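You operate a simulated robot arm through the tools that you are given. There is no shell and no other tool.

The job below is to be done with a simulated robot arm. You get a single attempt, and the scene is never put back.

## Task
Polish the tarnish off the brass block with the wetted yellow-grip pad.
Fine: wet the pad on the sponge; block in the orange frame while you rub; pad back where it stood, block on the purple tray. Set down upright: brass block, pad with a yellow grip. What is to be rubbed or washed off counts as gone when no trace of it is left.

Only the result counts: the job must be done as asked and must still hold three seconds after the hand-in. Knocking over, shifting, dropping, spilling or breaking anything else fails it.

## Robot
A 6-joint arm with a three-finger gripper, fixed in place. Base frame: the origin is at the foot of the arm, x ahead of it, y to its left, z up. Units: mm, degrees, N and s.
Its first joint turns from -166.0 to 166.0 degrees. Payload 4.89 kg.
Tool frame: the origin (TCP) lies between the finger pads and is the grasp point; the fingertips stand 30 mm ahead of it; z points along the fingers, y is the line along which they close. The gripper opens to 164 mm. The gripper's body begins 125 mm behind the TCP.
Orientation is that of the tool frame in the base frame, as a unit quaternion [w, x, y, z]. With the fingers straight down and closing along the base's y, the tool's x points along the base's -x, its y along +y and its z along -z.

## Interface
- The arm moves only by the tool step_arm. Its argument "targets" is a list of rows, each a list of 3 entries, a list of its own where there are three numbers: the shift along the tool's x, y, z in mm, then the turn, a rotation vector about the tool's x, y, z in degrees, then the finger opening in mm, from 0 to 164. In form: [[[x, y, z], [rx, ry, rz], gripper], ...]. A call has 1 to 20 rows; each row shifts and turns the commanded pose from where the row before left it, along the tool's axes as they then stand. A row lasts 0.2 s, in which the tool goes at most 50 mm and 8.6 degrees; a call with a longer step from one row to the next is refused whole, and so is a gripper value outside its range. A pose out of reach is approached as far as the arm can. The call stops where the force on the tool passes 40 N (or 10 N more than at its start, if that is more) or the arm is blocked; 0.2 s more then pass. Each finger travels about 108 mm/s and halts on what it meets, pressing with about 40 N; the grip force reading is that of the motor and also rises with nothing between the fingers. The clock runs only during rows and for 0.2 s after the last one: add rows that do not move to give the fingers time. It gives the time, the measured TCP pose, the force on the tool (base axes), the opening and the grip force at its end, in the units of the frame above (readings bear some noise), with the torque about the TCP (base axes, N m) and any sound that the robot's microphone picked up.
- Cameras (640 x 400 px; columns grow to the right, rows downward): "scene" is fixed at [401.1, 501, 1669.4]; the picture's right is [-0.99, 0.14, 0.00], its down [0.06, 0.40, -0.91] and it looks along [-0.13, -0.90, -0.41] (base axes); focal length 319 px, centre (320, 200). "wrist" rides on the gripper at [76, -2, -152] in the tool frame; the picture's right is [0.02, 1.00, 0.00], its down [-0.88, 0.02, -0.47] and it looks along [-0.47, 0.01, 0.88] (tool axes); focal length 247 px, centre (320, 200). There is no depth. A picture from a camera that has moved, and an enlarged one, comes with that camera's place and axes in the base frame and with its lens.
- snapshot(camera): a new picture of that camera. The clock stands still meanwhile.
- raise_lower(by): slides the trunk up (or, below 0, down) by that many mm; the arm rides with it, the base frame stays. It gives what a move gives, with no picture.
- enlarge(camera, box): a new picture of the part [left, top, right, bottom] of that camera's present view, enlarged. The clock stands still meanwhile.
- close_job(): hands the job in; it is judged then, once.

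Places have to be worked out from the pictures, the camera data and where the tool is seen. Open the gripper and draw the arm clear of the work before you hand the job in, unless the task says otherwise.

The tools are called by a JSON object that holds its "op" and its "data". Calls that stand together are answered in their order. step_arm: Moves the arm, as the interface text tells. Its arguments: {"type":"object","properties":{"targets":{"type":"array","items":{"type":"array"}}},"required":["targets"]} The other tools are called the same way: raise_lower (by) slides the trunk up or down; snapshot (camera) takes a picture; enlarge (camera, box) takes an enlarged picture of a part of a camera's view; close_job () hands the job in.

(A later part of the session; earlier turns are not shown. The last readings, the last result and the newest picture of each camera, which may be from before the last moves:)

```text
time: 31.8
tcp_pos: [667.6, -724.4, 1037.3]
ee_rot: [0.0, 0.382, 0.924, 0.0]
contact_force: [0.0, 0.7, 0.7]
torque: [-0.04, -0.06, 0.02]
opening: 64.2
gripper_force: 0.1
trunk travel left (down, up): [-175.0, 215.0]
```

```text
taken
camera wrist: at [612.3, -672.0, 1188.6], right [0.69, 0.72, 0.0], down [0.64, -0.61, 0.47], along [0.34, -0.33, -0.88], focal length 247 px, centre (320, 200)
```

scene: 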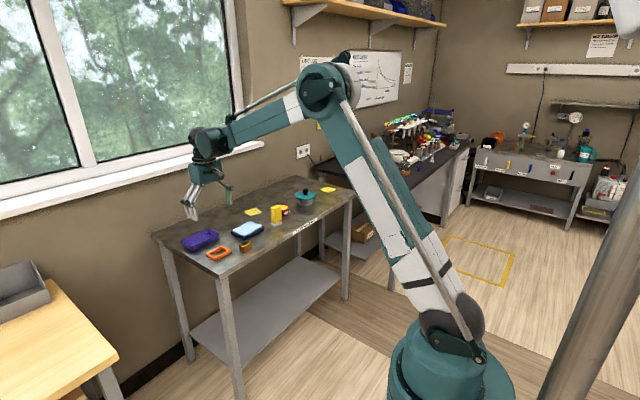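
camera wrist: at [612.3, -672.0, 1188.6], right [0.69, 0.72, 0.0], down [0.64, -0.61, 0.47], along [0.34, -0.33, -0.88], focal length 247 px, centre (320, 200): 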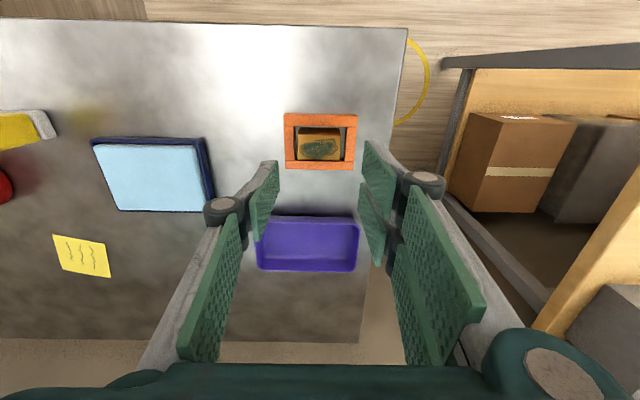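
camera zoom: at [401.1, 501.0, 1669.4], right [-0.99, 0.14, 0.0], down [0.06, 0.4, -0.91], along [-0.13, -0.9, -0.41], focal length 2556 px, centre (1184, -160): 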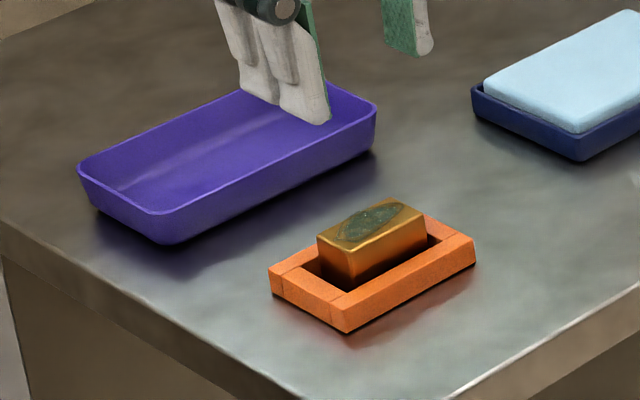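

The block is seated in the frame at about (669, -728). Next I'll move over to the yellow-grip pad at about z 1120 for a close look.

{"op": "step_arm", "data": {"targets": [[[0, 0, -40], [0, 0, 0], 100], [[0, 0, -40], [0, 0, 0], 100], [[0.7, -43.6, 0], [0, 0, 0], 100], [[0.7, -43.6, 0], [0, 0, 0], 100], [[0.7, -43.6, 0], [0, 0, 0], 100], [[0.7, -43.6, 0], [0, 0, 0], 100], [[0.7, -43.6, 0], [0, 0, 0], 100], [[0.7, -43.6, 0], [0, 0, 0], 100], [[0.7, -43.6, 0], [0, 0, 0], 100], [[0.7, -43.6, 0], [0, 0, 0], 100], [[0, 0, 0], [0, 0, 0], 100]]}}

{"op": "snapshot", "data": {"camera": "wrist"}}

{"op": "enlarge", "data": {"camera": "wrist", "box": [260, 90, 380, 180]}}

{"op": "enlarge", "data": {"camera": "scene", "box": [230, 150, 342, 220]}}

```text
time: 34.2
tcp_pos: [414.8, -969.6, 1114.3]
ee_rot: [0.0, 0.382, 0.924, 0.0]
contact_force: [-0.5, 0.2, 0.1]
torque: [0.08, -0.14, -0.02]
opening: 100.1
gripper_force: 0.2
trunk travel left (down, up): [-175.0, 215.0]
```

```text
taken
camera wrist: at [360.6, -917.1, 1266.2], right [0.69, 0.72, 0.0], down [0.64, -0.61, 0.47], along [0.34, -0.33, -0.88], focal length 247 px, centre (320, 200)
```

wrist: 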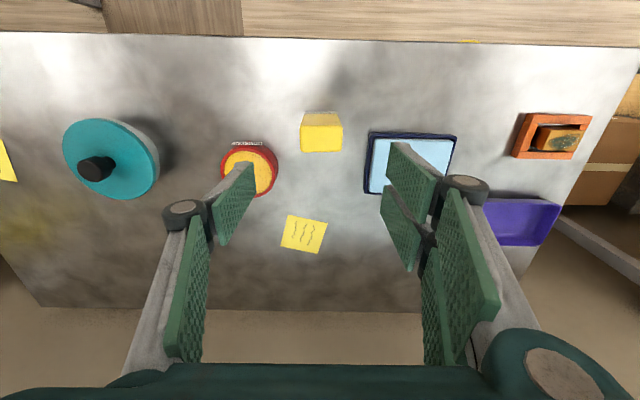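

```text
4.44 times, centred on (320, 135) of wrist
camera zoom: at [360.6, -917.1, 1266.2], right [0.69, 0.72, 0.0], down [0.64, -0.61, 0.47], along [0.34, -0.33, -0.88], focal length 1098 px, centre (320, 489)
```

zoom: 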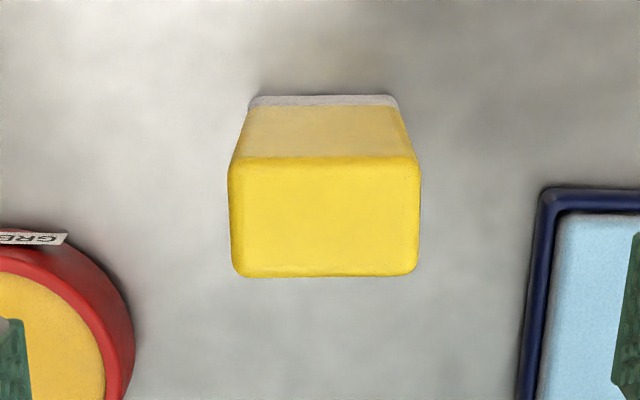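

```text
5.71 times, centred on (286, 185) of scene
camera zoom: at [401.1, 501.0, 1669.4], right [-0.99, 0.14, 0.0], down [0.06, 0.4, -0.91], along [-0.13, -0.9, -0.41], focal length 1825 px, centre (514, 286)
```

zoom: 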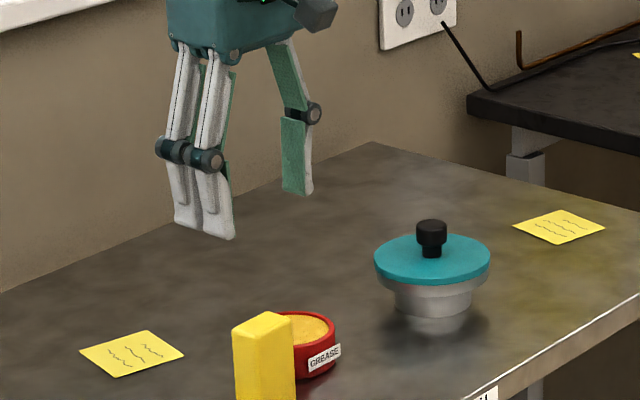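

The pad is roughly 50×30 mm, centred about (+4, +0.5) mm from the TCP and turned about -1.5°. The grease tub is at a safe distance. I'll align, descend part way, and recheck.

{"op": "step_arm", "data": {"targets": [[[4, 0.5, 0], [0, 0, -1.5], 100], [[0, 0, 30], [0, 0, 0], 90], [[0, 0, 30], [0, 0, 0], 90], [[0, 0, 25], [0, 0, 0], 90], [[0, 0, 0], [0, 0, 0], 90], [[0, 0, 0], [0, 0, 0], 90]]}}

{"op": "enlarge", "data": {"camera": "wrist", "box": [260, 110, 380, 200]}}

{"op": "enlarge", "data": {"camera": "scene", "box": [240, 160, 336, 230]}}

```text
time: 35.6
tcp_pos: [417.8, -967.0, 1029.5]
ee_rot: [0.0, 0.37, 0.929, 0.0]
contact_force: [0.5, 0.2, -0.1]
torque: [0.03, -0.01, 0.03]
opening: 90.0
gripper_force: 0.1
trunk travel left (down, up): [-175.0, 215.0]
```

```text
4.44 times, centred on (320, 155) of wrist
camera zoom: at [359.9, -915.6, 1182.2], right [0.67, 0.74, 0.0], down [0.65, -0.59, 0.47], along [0.35, -0.32, -0.88], focal length 1098 px, centre (320, 400)
```

zoom: 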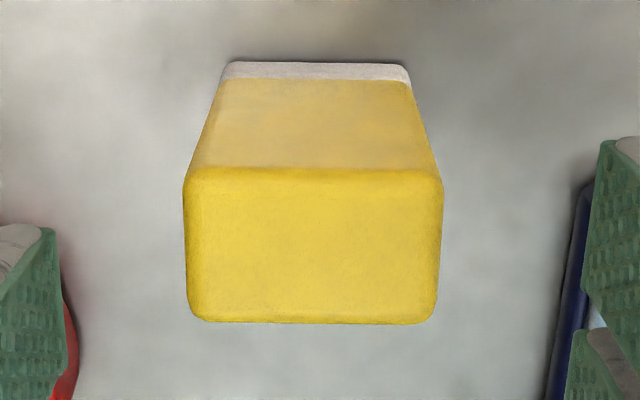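

```text
5.71 times, centred on (288, 195) of scene
camera zoom: at [401.1, 501.0, 1669.4], right [-0.99, 0.14, 0.0], down [0.06, 0.4, -0.91], along [-0.13, -0.9, -0.41], focal length 1825 px, centre (503, 229)
```

zoom: 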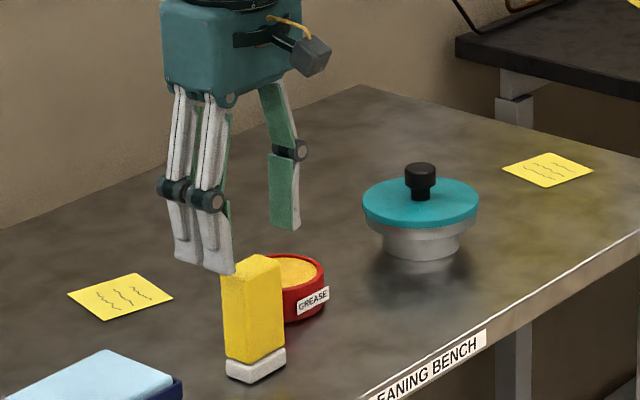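

The pad is nearly centred, offset about (+1.9, -1.7). I'll correct that, descend so the tips are about 50 mm above the bench, and grip the yellow handle.

{"op": "step_arm", "data": {"targets": [[[1.9, -1.7, 0], [0, 0, -0.5], 90], [[0, 0, 20], [0, 0, 0], 90], [[0, 0, 20], [0, 0, 0], 85], [[0, 0, 20], [0, 0, 0], 80], [[0, 0, 11], [0, 0, 0], 80], [[0, 0, 0], [0, 0, 0], 80], [[0, 0, 0], [0, 0, 0], 80]]}}

{"op": "enlarge", "data": {"camera": "wrist", "box": [260, 130, 380, 220]}}

{"op": "enlarge", "data": {"camera": "scene", "box": [250, 180, 330, 230]}}

```text
time: 37.2
tcp_pos: [412.8, -966.6, 960.2]
ee_rot: [0.0, 0.366, 0.931, 0.0]
contact_force: [0.1, -0.2, 0.0]
torque: [0.03, 0.02, 0.01]
opening: 80.1
gripper_force: 0.1
trunk travel left (down, up): [-175.0, 215.0]
```

```text
4.44 times, centred on (320, 175) of wrist
camera zoom: at [355.4, -915.8, 1111.8], right [0.67, 0.75, 0.0], down [0.66, -0.59, 0.47], along [0.35, -0.31, -0.88], focal length 1098 px, centre (320, 311)
```

zoom: 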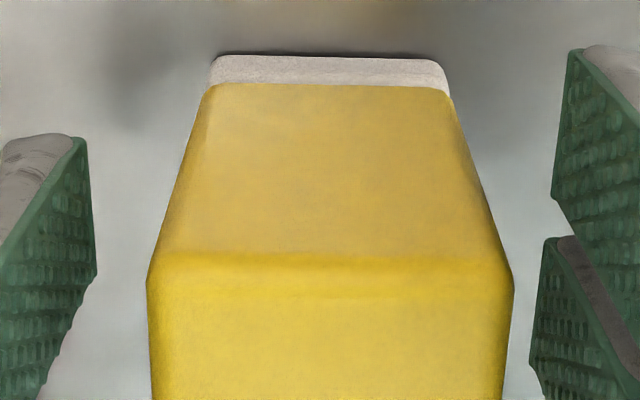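

```text
8.00 times, centred on (290, 205) of scene
camera zoom: at [401.1, 501.0, 1669.4], right [-0.99, 0.14, 0.0], down [0.06, 0.4, -0.91], along [-0.13, -0.9, -0.41], focal length 2556 px, centre (560, 160)
```

zoom: 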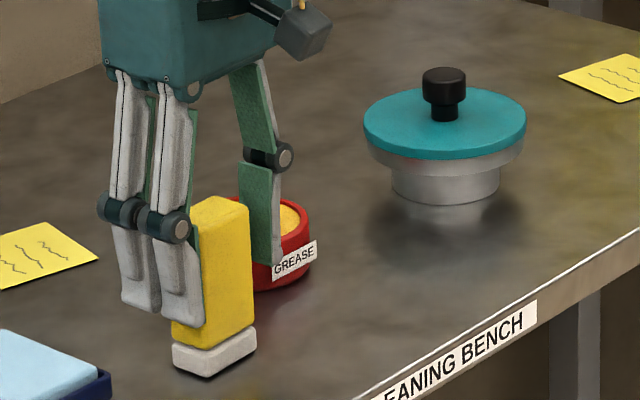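

The fingers straddle the handle symmetrically. I'll close gently and hold to record the home pose.

{"op": "step_arm", "data": {"targets": [[[0, 0, 0], [0, 0, 0], 65], [[0, 0, 0], [0, 0, 0], 52], [[0, 0, 0], [0, 0, 0], 40], [[0, 0, 0], [0, 0, 0], 25], [[0, 0, 0], [0, 0, 0], 25], [[0, 0, 0], [0, 0, 0], 25]]}}

{"op": "step_arm", "data": {"targets": [[[0, 0, 0], [0, 0, 0], 25]]}}

{"op": "enlarge", "data": {"camera": "scene", "box": [250, 180, 330, 230]}}

```text
time: 38.6
tcp_pos: [413.3, -966.9, 959.8]
ee_rot: [0.0, 0.365, 0.931, 0.0]
contact_force: [0.2, 0.0, 0.9]
torque: [-0.05, 0.04, 0.0]
opening: 49.1
gripper_force: 40.0
trunk travel left (down, up): [-175.0, 215.0]
```

```text
time: 39.0
tcp_pos: [412.4, -967.2, 960.1]
ee_rot: [0.0, 0.365, 0.931, 0.001]
contact_force: [-1.0, 0.2, 1.0]
torque: [0.0, -0.02, 0.02]
opening: 48.9
gripper_force: 40.3
trunk travel left (down, up): [-175.0, 215.0]
```

```text
8.00 times, centred on (290, 205) of scene
camera zoom: at [401.1, 501.0, 1669.4], right [-0.99, 0.14, 0.0], down [0.06, 0.4, -0.91], along [-0.13, -0.9, -0.41], focal length 2556 px, centre (560, 160)
```

zoom: 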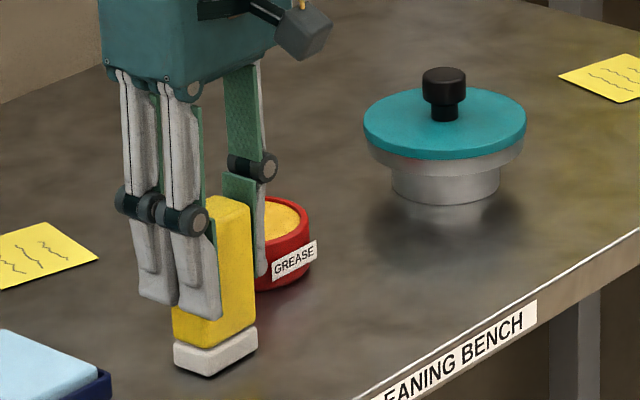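

Gripped; the home pose is TCP (412.8, -966.9, 960.0), with the tool's x axis at 137.1°. I'll lift gently 80 mm and carry the pad above the sponge.

{"op": "step_arm", "data": {"targets": [[[0, 0, -3], [0, 0, 0], 25], [[0, 0, -8], [0, 0, 0], 25], [[0, 0, -12], [0, 0, 0], 25], [[0, 0, -16], [0, 0, 0], 25], [[0, 0, -16], [0, 0, 0], 25], [[0, 0, -13], [0, 0, 0], 25], [[0, 0, -8], [0, 0, 0], 25], [[0, 0, -4], [0, 0, 0], 25], [[-3, 6.5, 0], [0, 0, 0], 25], [[-7, 15, 0], [0, 0, 0], 25], [[-9, 19.5, 0], [0, 0, 0], 25], [[-10, 21.6, 0], [0, 0, 0], 25], [[-10, 21.6, 0], [0, 0, 0], 25], [[-10, 21.6, 0], [0, 0, 0], 25], [[-9, 19.5, 0], [0, 0, 0], 25], [[-5.5, 12, 0], [0, 0, 0], 25], [[-2.9, 6, 0], [0, 0, 0], 25], [[0, 0, 0], [0, 0, 0], 25], [[0, 0, 0], [0, 0, 0], 25]]}}

{"op": "snapshot", "data": {"camera": "wrist"}}

{"op": "enlarge", "data": {"camera": "scene", "box": [210, 180, 306, 250]}}

```text
time: 43.0
tcp_pos: [560.6, -906.9, 1038.8]
ee_rot: [0.0, 0.365, 0.931, -0.001]
contact_force: [0.1, 0.3, -0.8]
torque: [0.01, 0.01, -0.04]
opening: 49.1
gripper_force: 39.7
trunk travel left (down, up): [-175.0, 215.0]
```

```text
taken
camera wrist: at [503.1, -855.8, 1191.4], right [0.67, 0.75, 0.0], down [0.66, -0.59, 0.47], along [0.35, -0.31, -0.88], focal length 247 px, centre (320, 200)
```

wrist: 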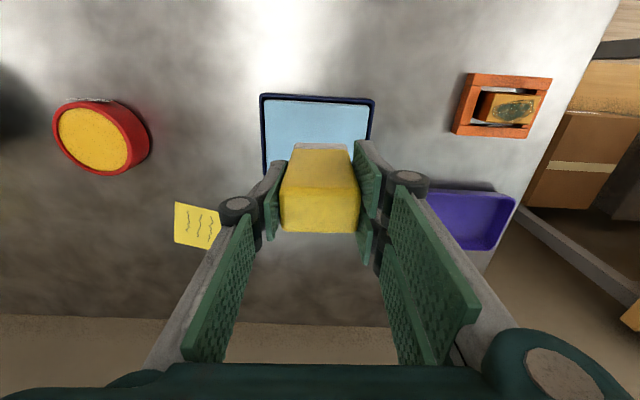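

```text
5.71 times, centred on (258, 215) of scene
camera zoom: at [401.1, 501.0, 1669.4], right [-0.99, 0.14, 0.0], down [0.06, 0.4, -0.91], along [-0.13, -0.9, -0.41], focal length 1825 px, centre (674, 114)
```

zoom: 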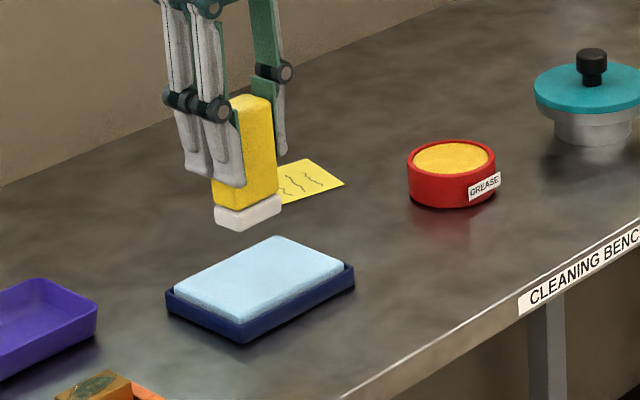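

The pad is above the sponge, with the sponge centre within about 5 mm. I'll lower 38 mm, then creep until contact.

{"op": "step_arm", "data": {"targets": [[[0, -3, 5], [0, 0, 0], 25], [[0, 0, 9], [0, 0, 0], 25], [[0, 0, 9], [0, 0, 0], 25], [[0, 0, 9], [0, 0, 0], 25], [[0, 0, 6], [0, 0, 0], 25], [[0, 0, 2], [0, 0, 0], 25], [[0, 0, 2], [0, 0, 0], 25], [[0, 0, 2], [0, 0, 0], 25], [[0, 0, 0], [0, 0, 0], 25]]}}

{"op": "enlarge", "data": {"camera": "scene", "box": [220, 200, 276, 240]}}

```text
time: 45.0
tcp_pos: [558.6, -909.2, 994.5]
ee_rot: [0.001, 0.365, 0.931, 0.001]
contact_force: [0.5, 0.3, -1.4]
torque: [-0.03, -0.01, -0.01]
opening: 49.0
gripper_force: 40.3
trunk travel left (down, up): [-175.0, 215.0]
```

```text
10.00 times, centred on (248, 220) of scene
camera zoom: at [401.1, 501.0, 1669.4], right [-0.99, 0.14, 0.0], down [0.06, 0.4, -0.91], along [-0.13, -0.9, -0.41], focal length 3194 px, centre (1040, 0)
```

zoom: 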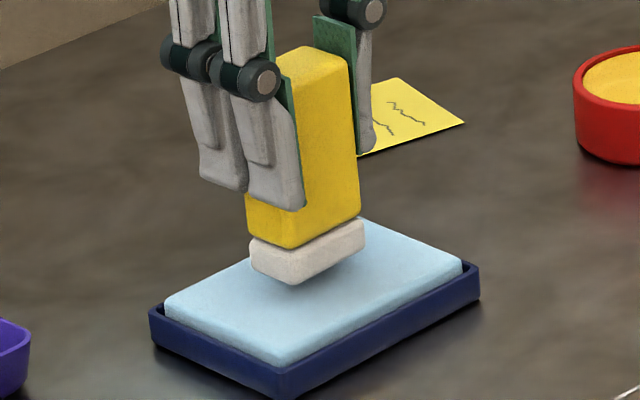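

Still a few mm above the sponge, so I'll creep down until contact.

{"op": "step_arm", "data": {"targets": [[[0, 0, 1.5], [0, 0, 0], 25], [[0, 0, 1.5], [0, 0, 0], 25], [[0, 0, 1.5], [0, 0, 0], 25], [[0, 0, 1.5], [0, 0, 0], 25], [[0, 0, 0], [0, 0, 0], 25]]}}

```text
time: 46.2
tcp_pos: [557.8, -910.2, 989.5]
ee_rot: [0.0, 0.365, 0.931, 0.0]
contact_force: [-0.2, -0.1, -0.5]
torque: [0.02, 0.01, -0.01]
opening: 49.3
gripper_force: 39.9
trunk travel left (down, up): [-175.0, 215.0]
```

{"op": "step_arm", "data": {"targets": [[[0, 0, 1.5], [0, 0, 0], 25], [[0, 0, 1.5], [0, 0, 0], 25], [[0, 0, 1.5], [0, 0, 0], 25], [[0, 0, 0], [0, 0, 0], 25]]}}

{"op": "enlarge", "data": {"camera": "scene", "box": [220, 200, 276, 240]}}

```text
time: 47.2
tcp_pos: [557.0, -910.1, 984.6]
ee_rot: [0.0, 0.366, 0.931, 0.0]
contact_force: [-0.2, -0.4, 1.2]
torque: [-0.1, 0.03, 0.04]
opening: 48.9
gripper_force: 40.5
trunk travel left (down, up): [-175.0, 215.0]
```

```text
10.00 times, centred on (248, 220) of scene
camera zoom: at [401.1, 501.0, 1669.4], right [-0.99, 0.14, 0.0], down [0.06, 0.4, -0.91], along [-0.13, -0.9, -0.41], focal length 3194 px, centre (1040, 0)
```

zoom: 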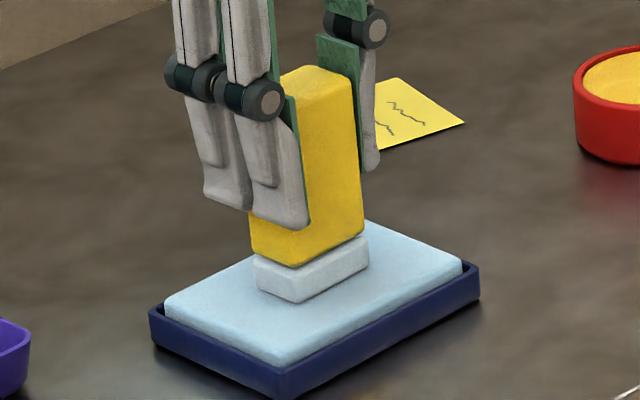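

The pad touches the sponge and its base now looks bluish-white, so it's probably wet. I'll press slightly more and dwell to be sure it soaks.

{"op": "step_arm", "data": {"targets": [[[0, 0, 1], [0, 0, 0], 25], [[0, 0, 1], [0, 0, 0], 25], [[0, 0, 0], [0, 0, 0], 25], [[0, 0, 0], [0, 0, 0], 25], [[0, 0, 0], [0, 0, 0], 25], [[0, 0, 0], [0, 0, 0], 25]]}}

{"op": "enlarge", "data": {"camera": "scene", "box": [220, 200, 276, 240]}}

```text
time: 48.6
tcp_pos: [557.7, -908.7, 984.1]
ee_rot: [0.0, 0.365, 0.931, -0.001]
contact_force: [-2.1, -5.6, 27.3]
torque: [-0.17, 0.1, -0.02]
opening: 48.7
gripper_force: 39.6
trunk travel left (down, up): [-175.0, 215.0]
```

```text
10.00 times, centred on (248, 220) of scene
camera zoom: at [401.1, 501.0, 1669.4], right [-0.99, 0.14, 0.0], down [0.06, 0.4, -0.91], along [-0.13, -0.9, -0.41], focal length 3194 px, centre (1040, 0)
```

zoom: 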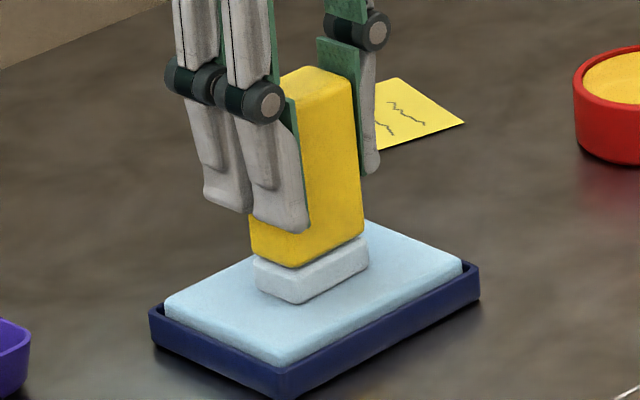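

Pressed at about 27 N, and the pad is wet. I'll lift slowly, carry it above the block in the frame, and turn 2° to align.

{"op": "step_arm", "data": {"targets": [[[0, 0, -3], [0, 0, 0], 25], [[0, 0, -7], [0, 0, 0], 25], [[0, 0, -12], [0, 0, 0], 25], [[0, 0, -15], [0, 0, 0], 25], [[0, 0, -14], [0, 0, 0], 25], [[0, 0, -8], [0, 0, 0], 25], [[0, 0, -4], [0, 0, 0], 25], [[1.5, 7.5, 0], [0, 0, 0], 25], [[3, 15, 0], [0, 0, 0], 25], [[4, 20, 0], [0, 0, 0], 25], [[5, 25, 0], [0, 0, 0], 25], [[5, 25, 0], [0, 0, 0], 25], [[5, 25, 0], [0, 0, 0], 25], [[5, 25, 0], [0, 0, 0], 25], [[5, 25, 0], [0, 0, 0], 25], [[4.2, 21, 0], [0, 0, 0], 25], [[3, 14, 0], [0, 0, 0], 25], [[1, 6.4, 0], [0, 0, 1], 25], [[0, 0, 0], [0, 0, 1], 25], [[0, 0, 0], [0, 0, 0], 25]]}}

{"op": "snapshot", "data": {"camera": "wrist"}}

{"op": "enlarge", "data": {"camera": "scene", "box": [170, 190, 266, 260]}}

```text
time: 52.8
tcp_pos: [670.3, -727.7, 1045.8]
ee_rot: [0.0, 0.382, 0.924, 0.0]
contact_force: [0.3, 0.1, -1.5]
torque: [0.01, 0.03, 0.0]
opening: 49.0
gripper_force: 39.4
trunk travel left (down, up): [-175.0, 215.0]
```

```text
taken
camera wrist: at [614.7, -674.8, 1197.6], right [0.69, 0.72, 0.0], down [0.64, -0.61, 0.47], along [0.34, -0.33, -0.88], focal length 247 px, centre (320, 200)
```

wrist: 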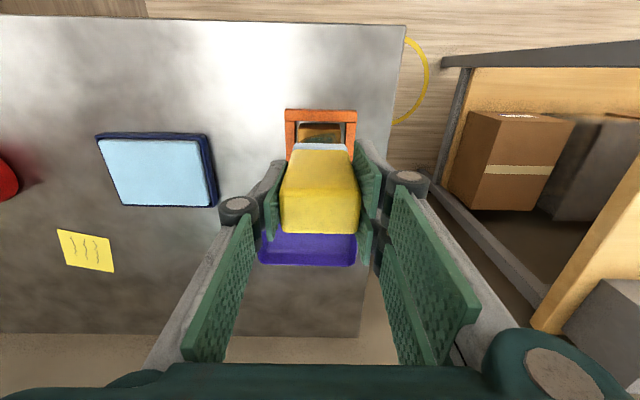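

```text
5.71 times, centred on (218, 225) of scene
camera zoom: at [401.1, 501.0, 1669.4], right [-0.99, 0.14, 0.0], down [0.06, 0.4, -0.91], along [-0.13, -0.9, -0.41], focal length 1825 px, centre (903, 57)
```

zoom: 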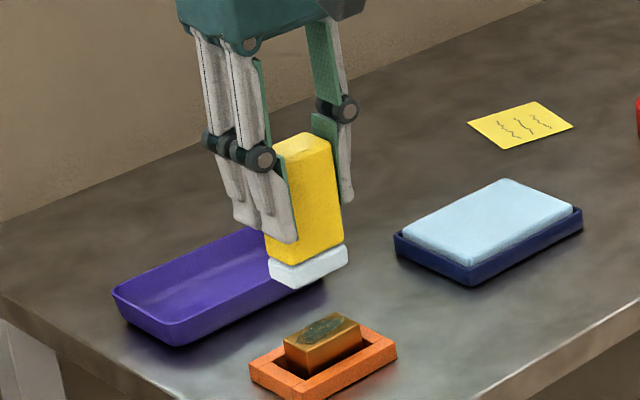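

The pad is over the block. I'll lower to just above contact (expected near TCP z 994), then creep down.

{"op": "step_arm", "data": {"targets": [[[0, 0, 5], [0, 0, 0], 25], [[0, 0, 10], [0, 0, 0], 25], [[0, 0, 12], [0, 0, 0], 25], [[0, 0, 10], [0, 0, 0], 25], [[0, 0, 6], [0, 0, 0], 25], [[0, 0, 3], [0, 0, 0], 25], [[0, 0, 2], [0, 0, 0], 25], [[0, 0, 1], [0, 0, 0], 25], [[0, 0, 0], [0, 0, 0], 25]]}}

{"op": "enlarge", "data": {"camera": "scene", "box": [190, 215, 246, 260]}}

{"op": "enlarge", "data": {"camera": "wrist", "box": [260, 90, 380, 190]}}

```text
time: 54.8
tcp_pos: [670.2, -728.7, 996.3]
ee_rot: [0.0, 0.382, 0.924, 0.0]
contact_force: [0.3, 0.5, -1.1]
torque: [0.01, 0.0, 0.05]
opening: 49.0
gripper_force: 40.3
trunk travel left (down, up): [-175.0, 215.0]
```

```text
8.89 times, centred on (218, 238) of scene
camera zoom: at [401.1, 501.0, 1669.4], right [-0.99, 0.14, 0.0], down [0.06, 0.4, -0.91], along [-0.13, -0.9, -0.41], focal length 2840 px, centre (1227, -133)
```

zoom: 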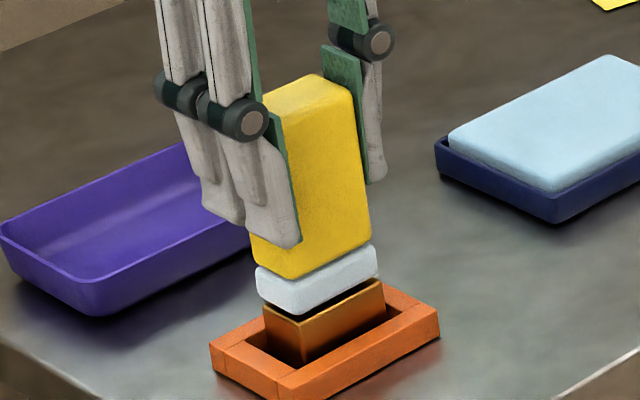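

```text
4.00 times, centred on (320, 140) of wrist
camera zoom: at [614.1, -675.3, 1148.6], right [0.69, 0.72, 0.0], down [0.64, -0.61, 0.47], along [0.34, -0.33, -0.88], focal length 988 px, centre (320, 440)
```

zoom: 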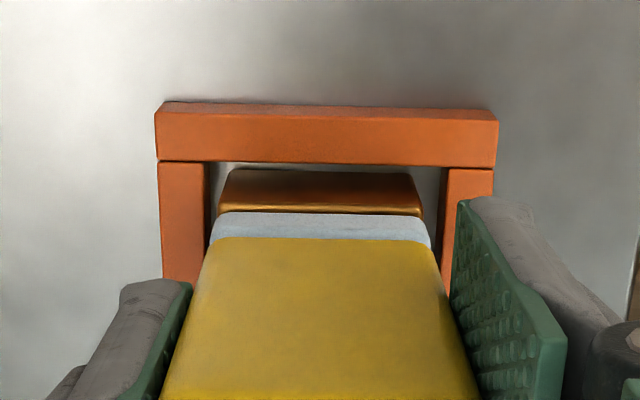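

The pad is just above the block. I'll creep into contact in 0.7 mm steps.

{"op": "step_arm", "data": {"targets": [[[0, 0, 0.7], [0, 0, 0], 25], [[0, 0, 0.7], [0, 0, 0], 25], [[0, 0, 0.7], [0, 0, 0], 25], [[0, 0, 0], [0, 0, 0], 25]]}}

```text
time: 55.8
tcp_pos: [669.8, -728.0, 994.7]
ee_rot: [0.0, 0.382, 0.924, 0.0]
contact_force: [-0.5, 0.7, -1.5]
torque: [0.01, 0.02, -0.01]
opening: 49.0
gripper_force: 40.3
trunk travel left (down, up): [-175.0, 215.0]
```

{"op": "step_arm", "data": {"targets": [[[0, 0, 0.7], [0, 0, 0], 25], [[0, 0, 0.7], [0, 0, 0], 25], [[0, 0, 0], [0, 0, 0], 25]]}}

```text
time: 56.6
tcp_pos: [668.7, -727.1, 994.2]
ee_rot: [0.0, 0.382, 0.924, 0.0]
contact_force: [2.5, -1.9, 13.3]
torque: [-0.07, -0.3, 0.0]
opening: 49.1
gripper_force: 39.9
trunk travel left (down, up): [-175.0, 215.0]
```

Contact at about 13 N. I'll ease slightly and rub with short strokes along the block's long axis, watching the force.

{"op": "step_arm", "data": {"targets": [[[0, 0, -0.3], [0, 0, 0], 25], [[0, 4, 0], [0, 0, 0], 25], [[0, 5, 0], [0, 0, 0], 25], [[0, -5, 0], [0, 0, 0], 25], [[0, -6, 0], [0, 0, 0], 25], [[0, -6, 0], [0, 0, 0], 25], [[0, 4, 0], [0, 0, 0], 25], [[0, 4, 0], [0, 0, 0], 25], [[0, 0, 0], [0, 0, 0], 25]]}}

{"op": "enlarge", "data": {"camera": "scene", "box": [190, 215, 246, 260]}}

{"op": "enlarge", "data": {"camera": "wrist", "box": [260, 90, 380, 190]}}

```text
time: 58.6
tcp_pos: [668.8, -726.9, 994.6]
ee_rot: [0.0, 0.382, 0.924, 0.0]
contact_force: [-1.2, -1.9, 7.3]
torque: [-0.03, 0.09, 0.0]
opening: 48.9
gripper_force: 40.2
trunk travel left (down, up): [-175.0, 215.0]
```

```text
8.89 times, centred on (218, 238) of scene
camera zoom: at [401.1, 501.0, 1669.4], right [-0.99, 0.14, 0.0], down [0.06, 0.4, -0.91], along [-0.13, -0.9, -0.41], focal length 2840 px, centre (1227, -133)
```

zoom: 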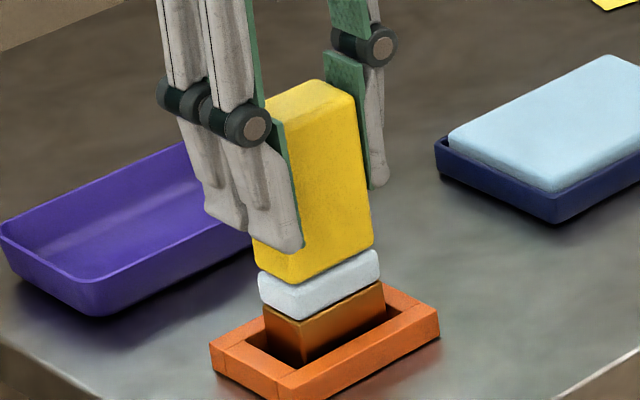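

```text
4.00 times, centred on (320, 140) of wrist
camera zoom: at [613.2, -674.8, 1145.9], right [0.69, 0.72, 0.0], down [0.64, -0.61, 0.47], along [0.34, -0.33, -0.88], focal length 988 px, centre (320, 440)
```

zoom: 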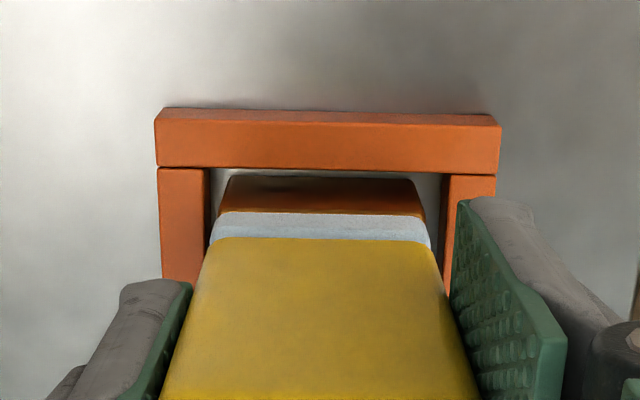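

Neither the block nor the frame shifted, with about 7 N of pressure. I'll continue with more strokes, including sideways offsets, to cover the whole face.

{"op": "step_arm", "data": {"targets": [[[3, 0, 0], [0, 0, 0], 25], [[3, 0, 0], [0, 0, 0], 25], [[0, 5, 0], [0, 0, 0], 25], [[0, 5, 0], [0, 0, 0], 25], [[0, -6, 0], [0, 0, 0], 25], [[0, -6, 0], [0, 0, 0], 25], [[0, -6, 0], [0, 0, 0], 25], [[-4, 0, 0], [0, 0, 0], 25], [[-4, 0, 0], [0, 0, 0], 25], [[-4, 0, 0], [0, 0, 0], 25], [[0, 6, 0], [0, 0, 0], 25], [[0, 6, 0], [0, 0, 0], 25], [[0, 6, 0], [0, 0, 0], 25], [[0, -5, 0], [0, 0, 0], 25], [[0, -5, 0], [0, 0, 0], 25], [[3, 0, 0], [0, 0, 0], 25], [[3, 0, 0], [0, 0, 0], 25], [[0, 0, 0], [0, 0, 0], 25]]}}

{"op": "enlarge", "data": {"camera": "scene", "box": [190, 215, 246, 260]}}

{"op": "enlarge", "data": {"camera": "wrist", "box": [260, 90, 380, 190]}}

```text
time: 62.4
tcp_pos: [668.8, -728.4, 993.5]
ee_rot: [0.0, 0.382, 0.924, 0.0]
contact_force: [-0.8, -1.2, 5.0]
torque: [-0.09, -0.01, 0.02]
opening: 48.9
gripper_force: 40.2
trunk travel left (down, up): [-175.0, 215.0]
```

```text
8.89 times, centred on (218, 238) of scene
camera zoom: at [401.1, 501.0, 1669.4], right [-0.99, 0.14, 0.0], down [0.06, 0.4, -0.91], along [-0.13, -0.9, -0.41], focal length 2840 px, centre (1227, -133)
```

zoom: 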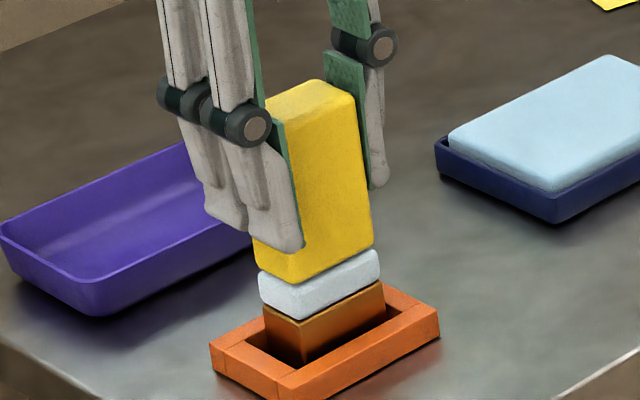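

```text
4.00 times, centred on (320, 140) of wrist
camera zoom: at [613.1, -675.0, 1145.8], right [0.69, 0.72, 0.0], down [0.64, -0.61, 0.47], along [0.34, -0.33, -0.88], focal length 988 px, centre (320, 440)
```

zoom: 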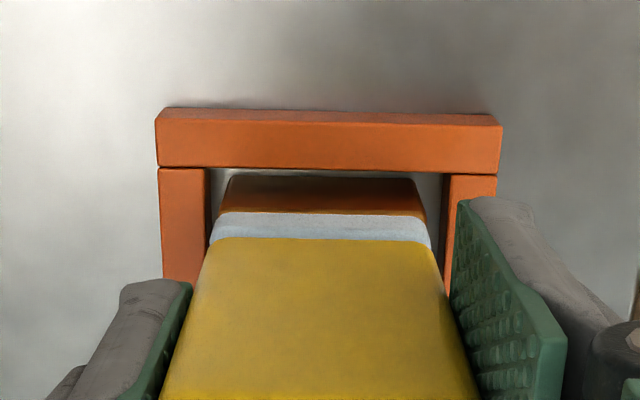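

All stable. I'll lift the pad to inspect the block's top face.

{"op": "step_arm", "data": {"targets": [[[0, 0, -3], [0, 0, 0], 25], [[0, 0, -8], [0, 0, 0], 25], [[0, 0, -13], [0, 0, 0], 25], [[0, 0, -15], [0, 0, 0], 25], [[0, 0, -9], [0, 0, 0], 25], [[0, 0, -4], [0, 0, 0], 25], [[0, 0, 0], [0, 0, 0], 25]]}}

{"op": "enlarge", "data": {"camera": "scene", "box": [200, 232, 240, 262]}}

{"op": "enlarge", "data": {"camera": "scene", "box": [190, 190, 256, 240]}}

```text
time: 64.0
tcp_pos: [668.4, -727.2, 1046.4]
ee_rot: [0.0, 0.382, 0.924, 0.0]
contact_force: [-0.1, -0.2, -0.3]
torque: [-0.01, -0.02, 0.01]
opening: 49.0
gripper_force: 39.9
trunk travel left (down, up): [-175.0, 215.0]
```

```text
13.33 times, centred on (220, 247) of scene
camera zoom: at [401.1, 501.0, 1669.4], right [-0.99, 0.14, 0.0], down [0.06, 0.4, -0.91], along [-0.13, -0.9, -0.41], focal length 4259 px, centre (1653, -427)
```

zoom: 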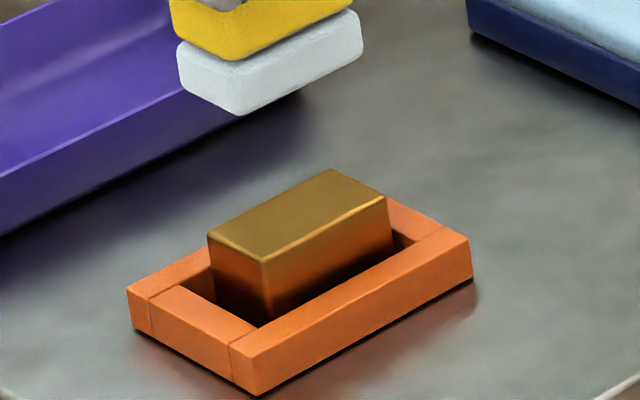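

```text
8.00 times, centred on (223, 215) of scene
camera zoom: at [401.1, 501.0, 1669.4], right [-0.99, 0.14, 0.0], down [0.06, 0.4, -0.91], along [-0.13, -0.9, -0.41], focal length 2556 px, centre (1096, 80)
```

zoom: 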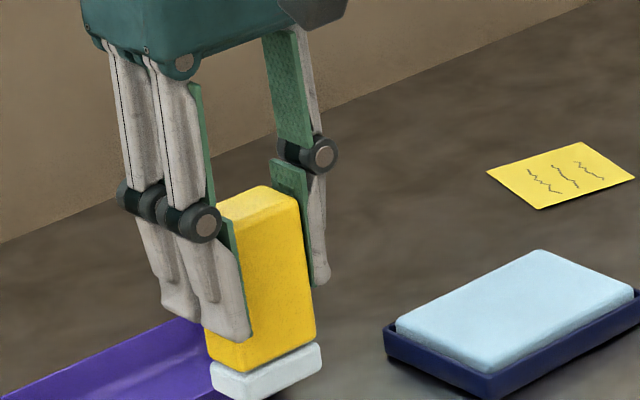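

From the scene camera the top face looks clean. Before returning the pad, I'll shift sideways and check with the wrist camera at closer range.

{"op": "step_arm", "data": {"targets": [[[0, -5, -5], [0, 0, 0], 25], [[0, -12, -8], [0, 0, 0], 25], [[0, -20, -7], [0, 0, 0], 25], [[0, -22, 0], [0, 0, 0], 25], [[0, -22, 0], [0, 0, 0], 25], [[0, -14, 0], [0, 0, 0], 25], [[0, -5, 0], [0, 0, 0], 25], [[0, 0, 0], [0, 0, 0], 25]]}}

{"op": "snapshot", "data": {"camera": "wrist"}}

{"op": "enlarge", "data": {"camera": "wrist", "box": [370, 80, 450, 140]}}

```text
time: 65.8
tcp_pos: [600.2, -799.1, 1066.5]
ee_rot: [0.0, 0.382, 0.924, -0.001]
contact_force: [0.6, -0.8, -0.4]
torque: [0.03, -0.03, -0.01]
opening: 48.9
gripper_force: 39.8
trunk travel left (down, up): [-175.0, 215.0]
```

```text
taken
camera wrist: at [543.5, -746.4, 1217.6], right [0.69, 0.72, 0.0], down [0.64, -0.61, 0.47], along [0.34, -0.33, -0.88], focal length 247 px, centre (320, 200)
```

wrist: 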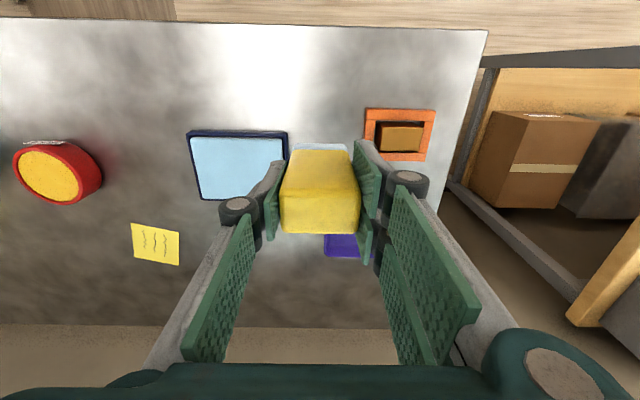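

```text
6.67 times, centred on (410, 110) of wrist
camera zoom: at [543.5, -746.4, 1217.6], right [0.69, 0.72, 0.0], down [0.64, -0.61, 0.47], along [0.34, -0.33, -0.88], focal length 1646 px, centre (-280, 800)
```

zoom: 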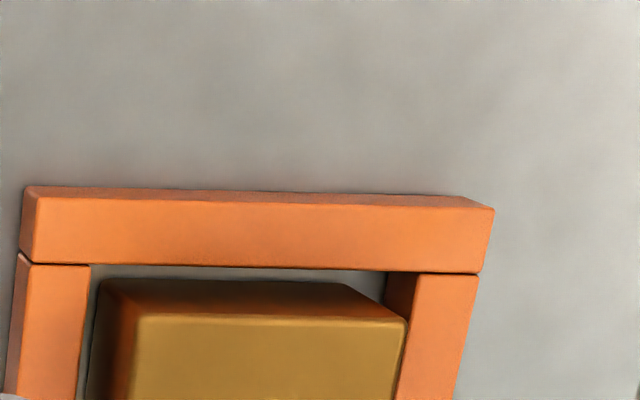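

{"op": "enlarge", "data": {"camera": "wrist", "box": [366, 110, 434, 165]}}

```text
7.27 times, centred on (400, 138) of wrist
camera zoom: at [543.5, -746.4, 1217.6], right [0.69, 0.72, 0.0], down [0.64, -0.61, 0.47], along [0.34, -0.33, -0.88], focal length 1796 px, centre (-262, 654)
```

zoom: 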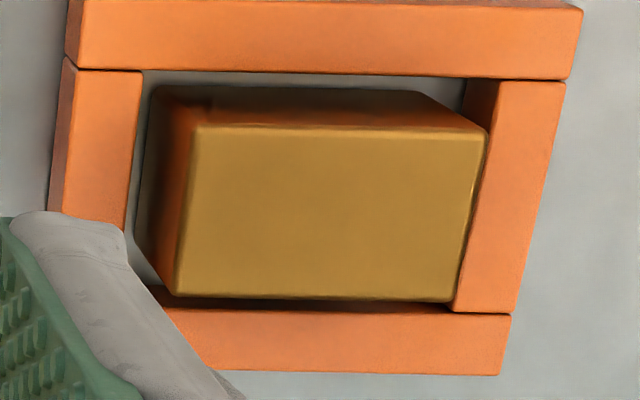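

No trace of tarnish remains. I'll carry the pad back over its home spot and restore the -2° yaw.

{"op": "step_arm", "data": {"targets": [[[0.4, -7, 0], [0, 0, 0], 25], [[0.8, -14, 0], [0, 0, 0], 25], [[1.2, -21, 0], [0, 0, 0], 25], [[1.5, -26, 0], [0, 0, 0], 25], [[1.5, -26, 0], [0, 0, 0], 25], [[1.5, -26, 0], [0, 0, 0], 25], [[1.5, -26, 0], [0, 0, 0], 25], [[1.5, -26, 0], [0, 0, 0], 25], [[1.5, -26, 0], [0, 0, 0], 25], [[1.2, -22, 0], [0, 0, 0], 25], [[1, -18, 0], [0, 0, 0], 25], [[0.5, -9, 0], [0, 0, 0], 25], [[0.1, -4, 0], [0, 0, -1], 25], [[0, 0, 0], [0, 0, -1], 25], [[0, 0, 20], [0, 0, 0], 25], [[0, 0, 25], [0, 0, 0], 25], [[0, 0, 20], [0, 0, 0], 25], [[0, 0, 10], [0, 0, 0], 25], [[0, 0, 0], [0, 0, 0], 25], [[0, 0, 0], [0, 0, 0], 25]]}}

{"op": "snapshot", "data": {"camera": "wrist"}}

{"op": "enlarge", "data": {"camera": "scene", "box": [250, 180, 330, 230]}}

```text
time: 70.0
tcp_pos: [412.0, -964.8, 989.6]
ee_rot: [0.0, 0.366, 0.931, 0.0]
contact_force: [-0.5, 0.0, 0.3]
torque: [0.02, 0.0, -0.02]
opening: 49.0
gripper_force: 40.1
trunk travel left (down, up): [-175.0, 215.0]
```

```text
taken
camera wrist: at [355.1, -914.3, 1142.2], right [0.67, 0.75, 0.0], down [0.66, -0.59, 0.47], along [0.35, -0.31, -0.88], focal length 247 px, centre (320, 200)
```

wrist: 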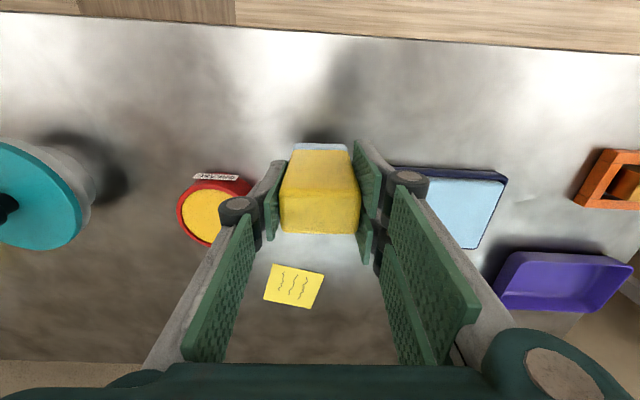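

```text
8.00 times, centred on (290, 205) of scene
camera zoom: at [401.1, 501.0, 1669.4], right [-0.99, 0.14, 0.0], down [0.06, 0.4, -0.91], along [-0.13, -0.9, -0.41], focal length 2556 px, centre (560, 160)
```

zoom: 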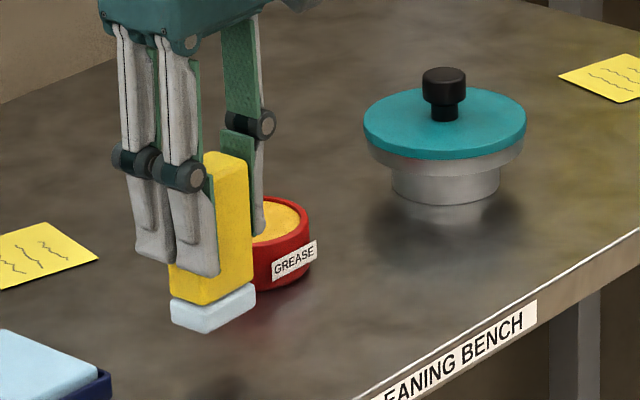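

Within about 2 mm of the recorded home. I'll correct slightly and lower 28 mm, then compare the picture with the original.

{"op": "step_arm", "data": {"targets": [[[-1.4, -0.8, 4], [0, 0, 0], 25], [[0, 0, 7], [0, 0, 0], 25], [[0, 0, 7], [0, 0, 0], 25], [[0, 0, 5], [0, 0, 0], 25], [[0, 0, 3], [0, 0, 0], 25], [[0, 0, 1], [0, 0, 0], 25], [[0, 0, 0], [0, 0, 0], 25], [[0, 0, 0], [0, 0, 0], 25]]}}

{"op": "enlarge", "data": {"camera": "scene", "box": [250, 180, 330, 230]}}

```text
time: 71.8
tcp_pos: [411.8, -967.2, 963.2]
ee_rot: [0.0, 0.366, 0.931, 0.0]
contact_force: [-0.3, -0.2, -0.2]
torque: [0.02, -0.04, -0.01]
opening: 49.2
gripper_force: 40.0
trunk travel left (down, up): [-175.0, 215.0]
```

```text
8.00 times, centred on (290, 205) of scene
camera zoom: at [401.1, 501.0, 1669.4], right [-0.99, 0.14, 0.0], down [0.06, 0.4, -0.91], along [-0.13, -0.9, -0.41], focal length 2556 px, centre (560, 160)
```

zoom: 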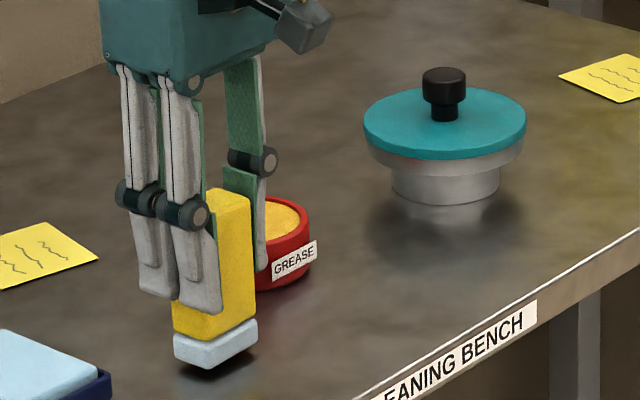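

The picture matches the original stance with about 3 mm left to go. I'll creep down to contact.

{"op": "step_arm", "data": {"targets": [[[0, 0, 1], [0, 0, 0], 25], [[0, 0, 1], [0, 0, 0], 25], [[0, 0, 0.6], [0, 0, 0], 25], [[0, 0, 0], [0, 0, 0], 25]]}}

```text
time: 72.8
tcp_pos: [411.8, -966.8, 961.1]
ee_rot: [-0.001, 0.366, 0.931, 0.0]
contact_force: [-0.2, -0.5, -1.8]
torque: [-0.01, 0.02, 0.0]
opening: 49.3
gripper_force: 40.0
trunk travel left (down, up): [-175.0, 215.0]
```

{"op": "step_arm", "data": {"targets": [[[0, 0, 0.6], [0, 0, 0], 25], [[0, 0, 0.6], [0, 0, 0], 25], [[0, 0, 0], [0, 0, 0], 25]]}}

```text
time: 73.6
tcp_pos: [412.5, -968.3, 960.4]
ee_rot: [0.0, 0.366, 0.931, -0.001]
contact_force: [0.1, -0.4, -0.3]
torque: [-0.01, 0.01, 0.05]
opening: 49.0
gripper_force: 40.0
trunk travel left (down, up): [-175.0, 215.0]
```

Still no clear contact, so I'll take another 1 mm in small steps.

{"op": "step_arm", "data": {"targets": [[[0, 0, 0.5], [0, 0, 0], 25], [[0, 0, 0.5], [0, 0, 0], 25], [[0, 0, 0], [0, 0, 0], 25]]}}

```text
time: 74.4
tcp_pos: [411.7, -968.6, 959.2]
ee_rot: [0.0, 0.366, 0.931, -0.001]
contact_force: [1.5, -1.8, 1.8]
torque: [0.02, -0.07, -0.02]
opening: 48.9
gripper_force: 39.9
trunk travel left (down, up): [-175.0, 215.0]
```

Light contact shows. I'll press a touch more to confirm it is seated, then release and open gently.

{"op": "step_arm", "data": {"targets": [[[0, 0, 0.4], [0, 0, 0], 25], [[0, 0, 0], [0, 0, 0], 25]]}}

{"op": "step_arm", "data": {"targets": [[[0, 0, 0], [0, 0, 0], 52], [[0, 0, 0], [0, 0, 0], 60], [[0, 0, 0], [0, 0, 0], 70], [[0, 0, 0], [0, 0, 0], 80], [[0, 0, 0], [0, 0, 0], 80], [[0, 0, -15], [0, 0, 0], 80], [[0, 0, -25], [0, 0, 0], 80], [[0, 0, -30], [0, 0, 0], 80], [[0, 0, 0], [0, 0, 0], 90], [[0, 0, 0], [0, 0, 0], 90]]}}

{"op": "enlarge", "data": {"camera": "scene", "box": [256, 195, 320, 235]}}

{"op": "enlarge", "data": {"camera": "wrist", "box": [260, 110, 380, 200]}}

```text
time: 75.0
tcp_pos: [412.1, -967.8, 958.2]
ee_rot: [0.0, 0.366, 0.931, 0.0]
contact_force: [1.4, -4.3, 11.9]
torque: [-0.17, -0.12, 0.02]
opening: 48.9
gripper_force: 40.1
trunk travel left (down, up): [-175.0, 215.0]
```

```text
time: 77.2
tcp_pos: [411.9, -967.4, 1028.6]
ee_rot: [0.0, 0.366, 0.931, 0.0]
contact_force: [-0.3, 0.4, 0.7]
torque: [-0.06, -0.03, -0.02]
opening: 90.0
gripper_force: 0.0
trunk travel left (down, up): [-175.0, 215.0]
```

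```text
10.00 times, centred on (288, 215) of scene
camera zoom: at [401.1, 501.0, 1669.4], right [-0.99, 0.14, 0.0], down [0.06, 0.4, -0.91], along [-0.13, -0.9, -0.41], focal length 3194 px, centre (640, 50)
```

zoom: 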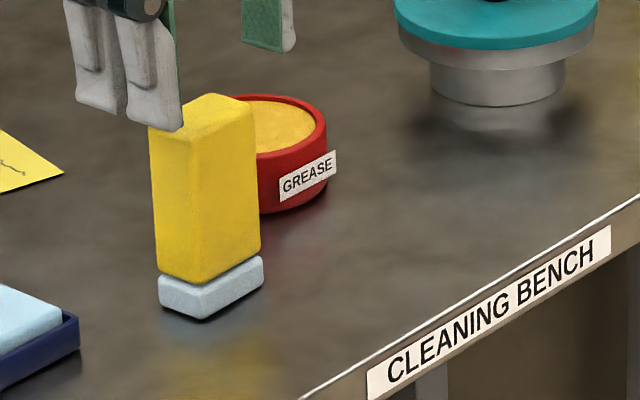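

```text
4.44 times, centred on (320, 155) of wrist
camera zoom: at [354.6, -916.8, 1181.8], right [0.67, 0.75, 0.0], down [0.66, -0.59, 0.47], along [0.35, -0.31, -0.88], focal length 1098 px, centre (320, 400)
```

zoom: 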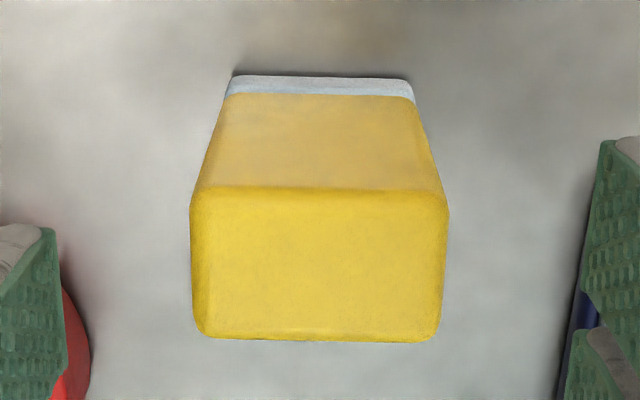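

The pad stands upright within about 2 mm of its original place. Now I'll rise and return above the block.

{"op": "step_arm", "data": {"targets": [[[0, 0, -30], [0, 0, 0], 90], [[-3.2, 43.8, 0], [0, 0, 0], 90], [[-3.2, 43.8, 0], [0, 0, 0], 90], [[-3.2, 43.8, 0], [0, 0, 0], 90], [[-3.2, 43.8, 0], [0, 0, 0], 90], [[-3.2, 43.8, 0], [0, 0, 0], 90], [[-3.2, 43.8, 0], [0, 0, 0], 90], [[-3.2, 43.8, 0], [0, 0, 0], 90], [[-3.2, 43.8, 0], [0, 0, 2], 72], [[0, 0, 40], [0, 0, 0], 72], [[0, 0, 40], [0, 0, 0], 72], [[0, 0, 0], [0, 0, 0], 72]]}}

{"op": "enlarge", "data": {"camera": "wrist", "box": [260, 90, 380, 190]}}

{"op": "snapshot", "data": {"camera": "wrist"}}

{"op": "enlarge", "data": {"camera": "scene", "box": [250, 180, 330, 230]}}

```text
time: 79.8
tcp_pos: [668.6, -728.5, 977.0]
ee_rot: [0.0, 0.382, 0.924, 0.001]
contact_force: [0.6, -0.8, 0.3]
torque: [0.05, 0.06, 0.0]
opening: 71.8
gripper_force: 0.1
trunk travel left (down, up): [-175.0, 215.0]
```

```text
4.00 times, centred on (320, 140) of wrist
camera zoom: at [613.8, -675.8, 1128.6], right [0.69, 0.72, 0.0], down [0.64, -0.61, 0.47], along [0.34, -0.33, -0.88], focal length 988 px, centre (320, 440)
```

zoom: 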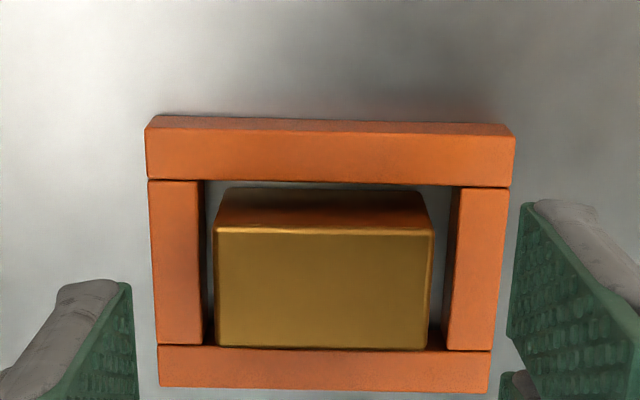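

```text
taken
camera wrist: at [613.8, -675.8, 1128.6], right [0.69, 0.72, 0.0], down [0.64, -0.61, 0.47], along [0.34, -0.33, -0.88], focal length 247 px, centre (320, 200)
```

wrist: 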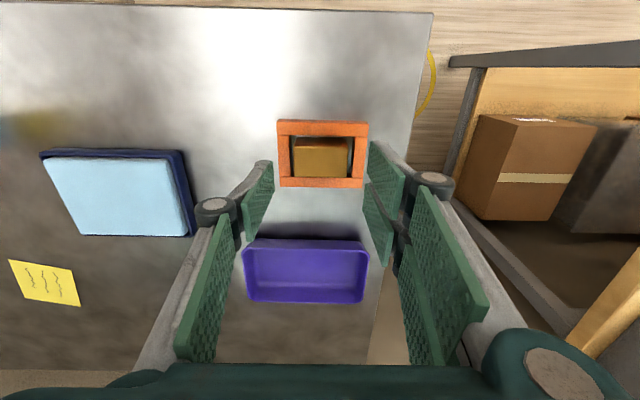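

```text
8.00 times, centred on (290, 205) of scene
camera zoom: at [401.1, 501.0, 1669.4], right [-0.99, 0.14, 0.0], down [0.06, 0.4, -0.91], along [-0.13, -0.9, -0.41], focal length 2556 px, centre (560, 160)
```

zoom: 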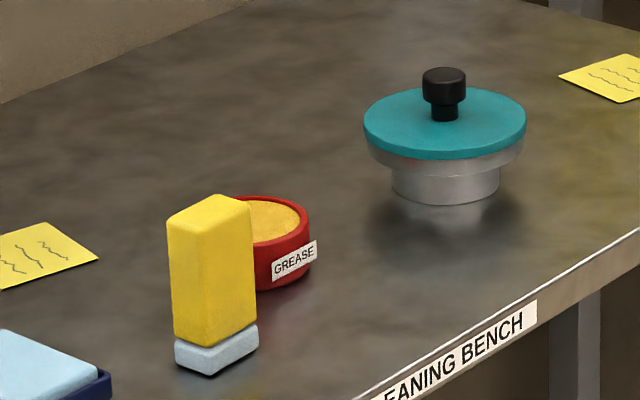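

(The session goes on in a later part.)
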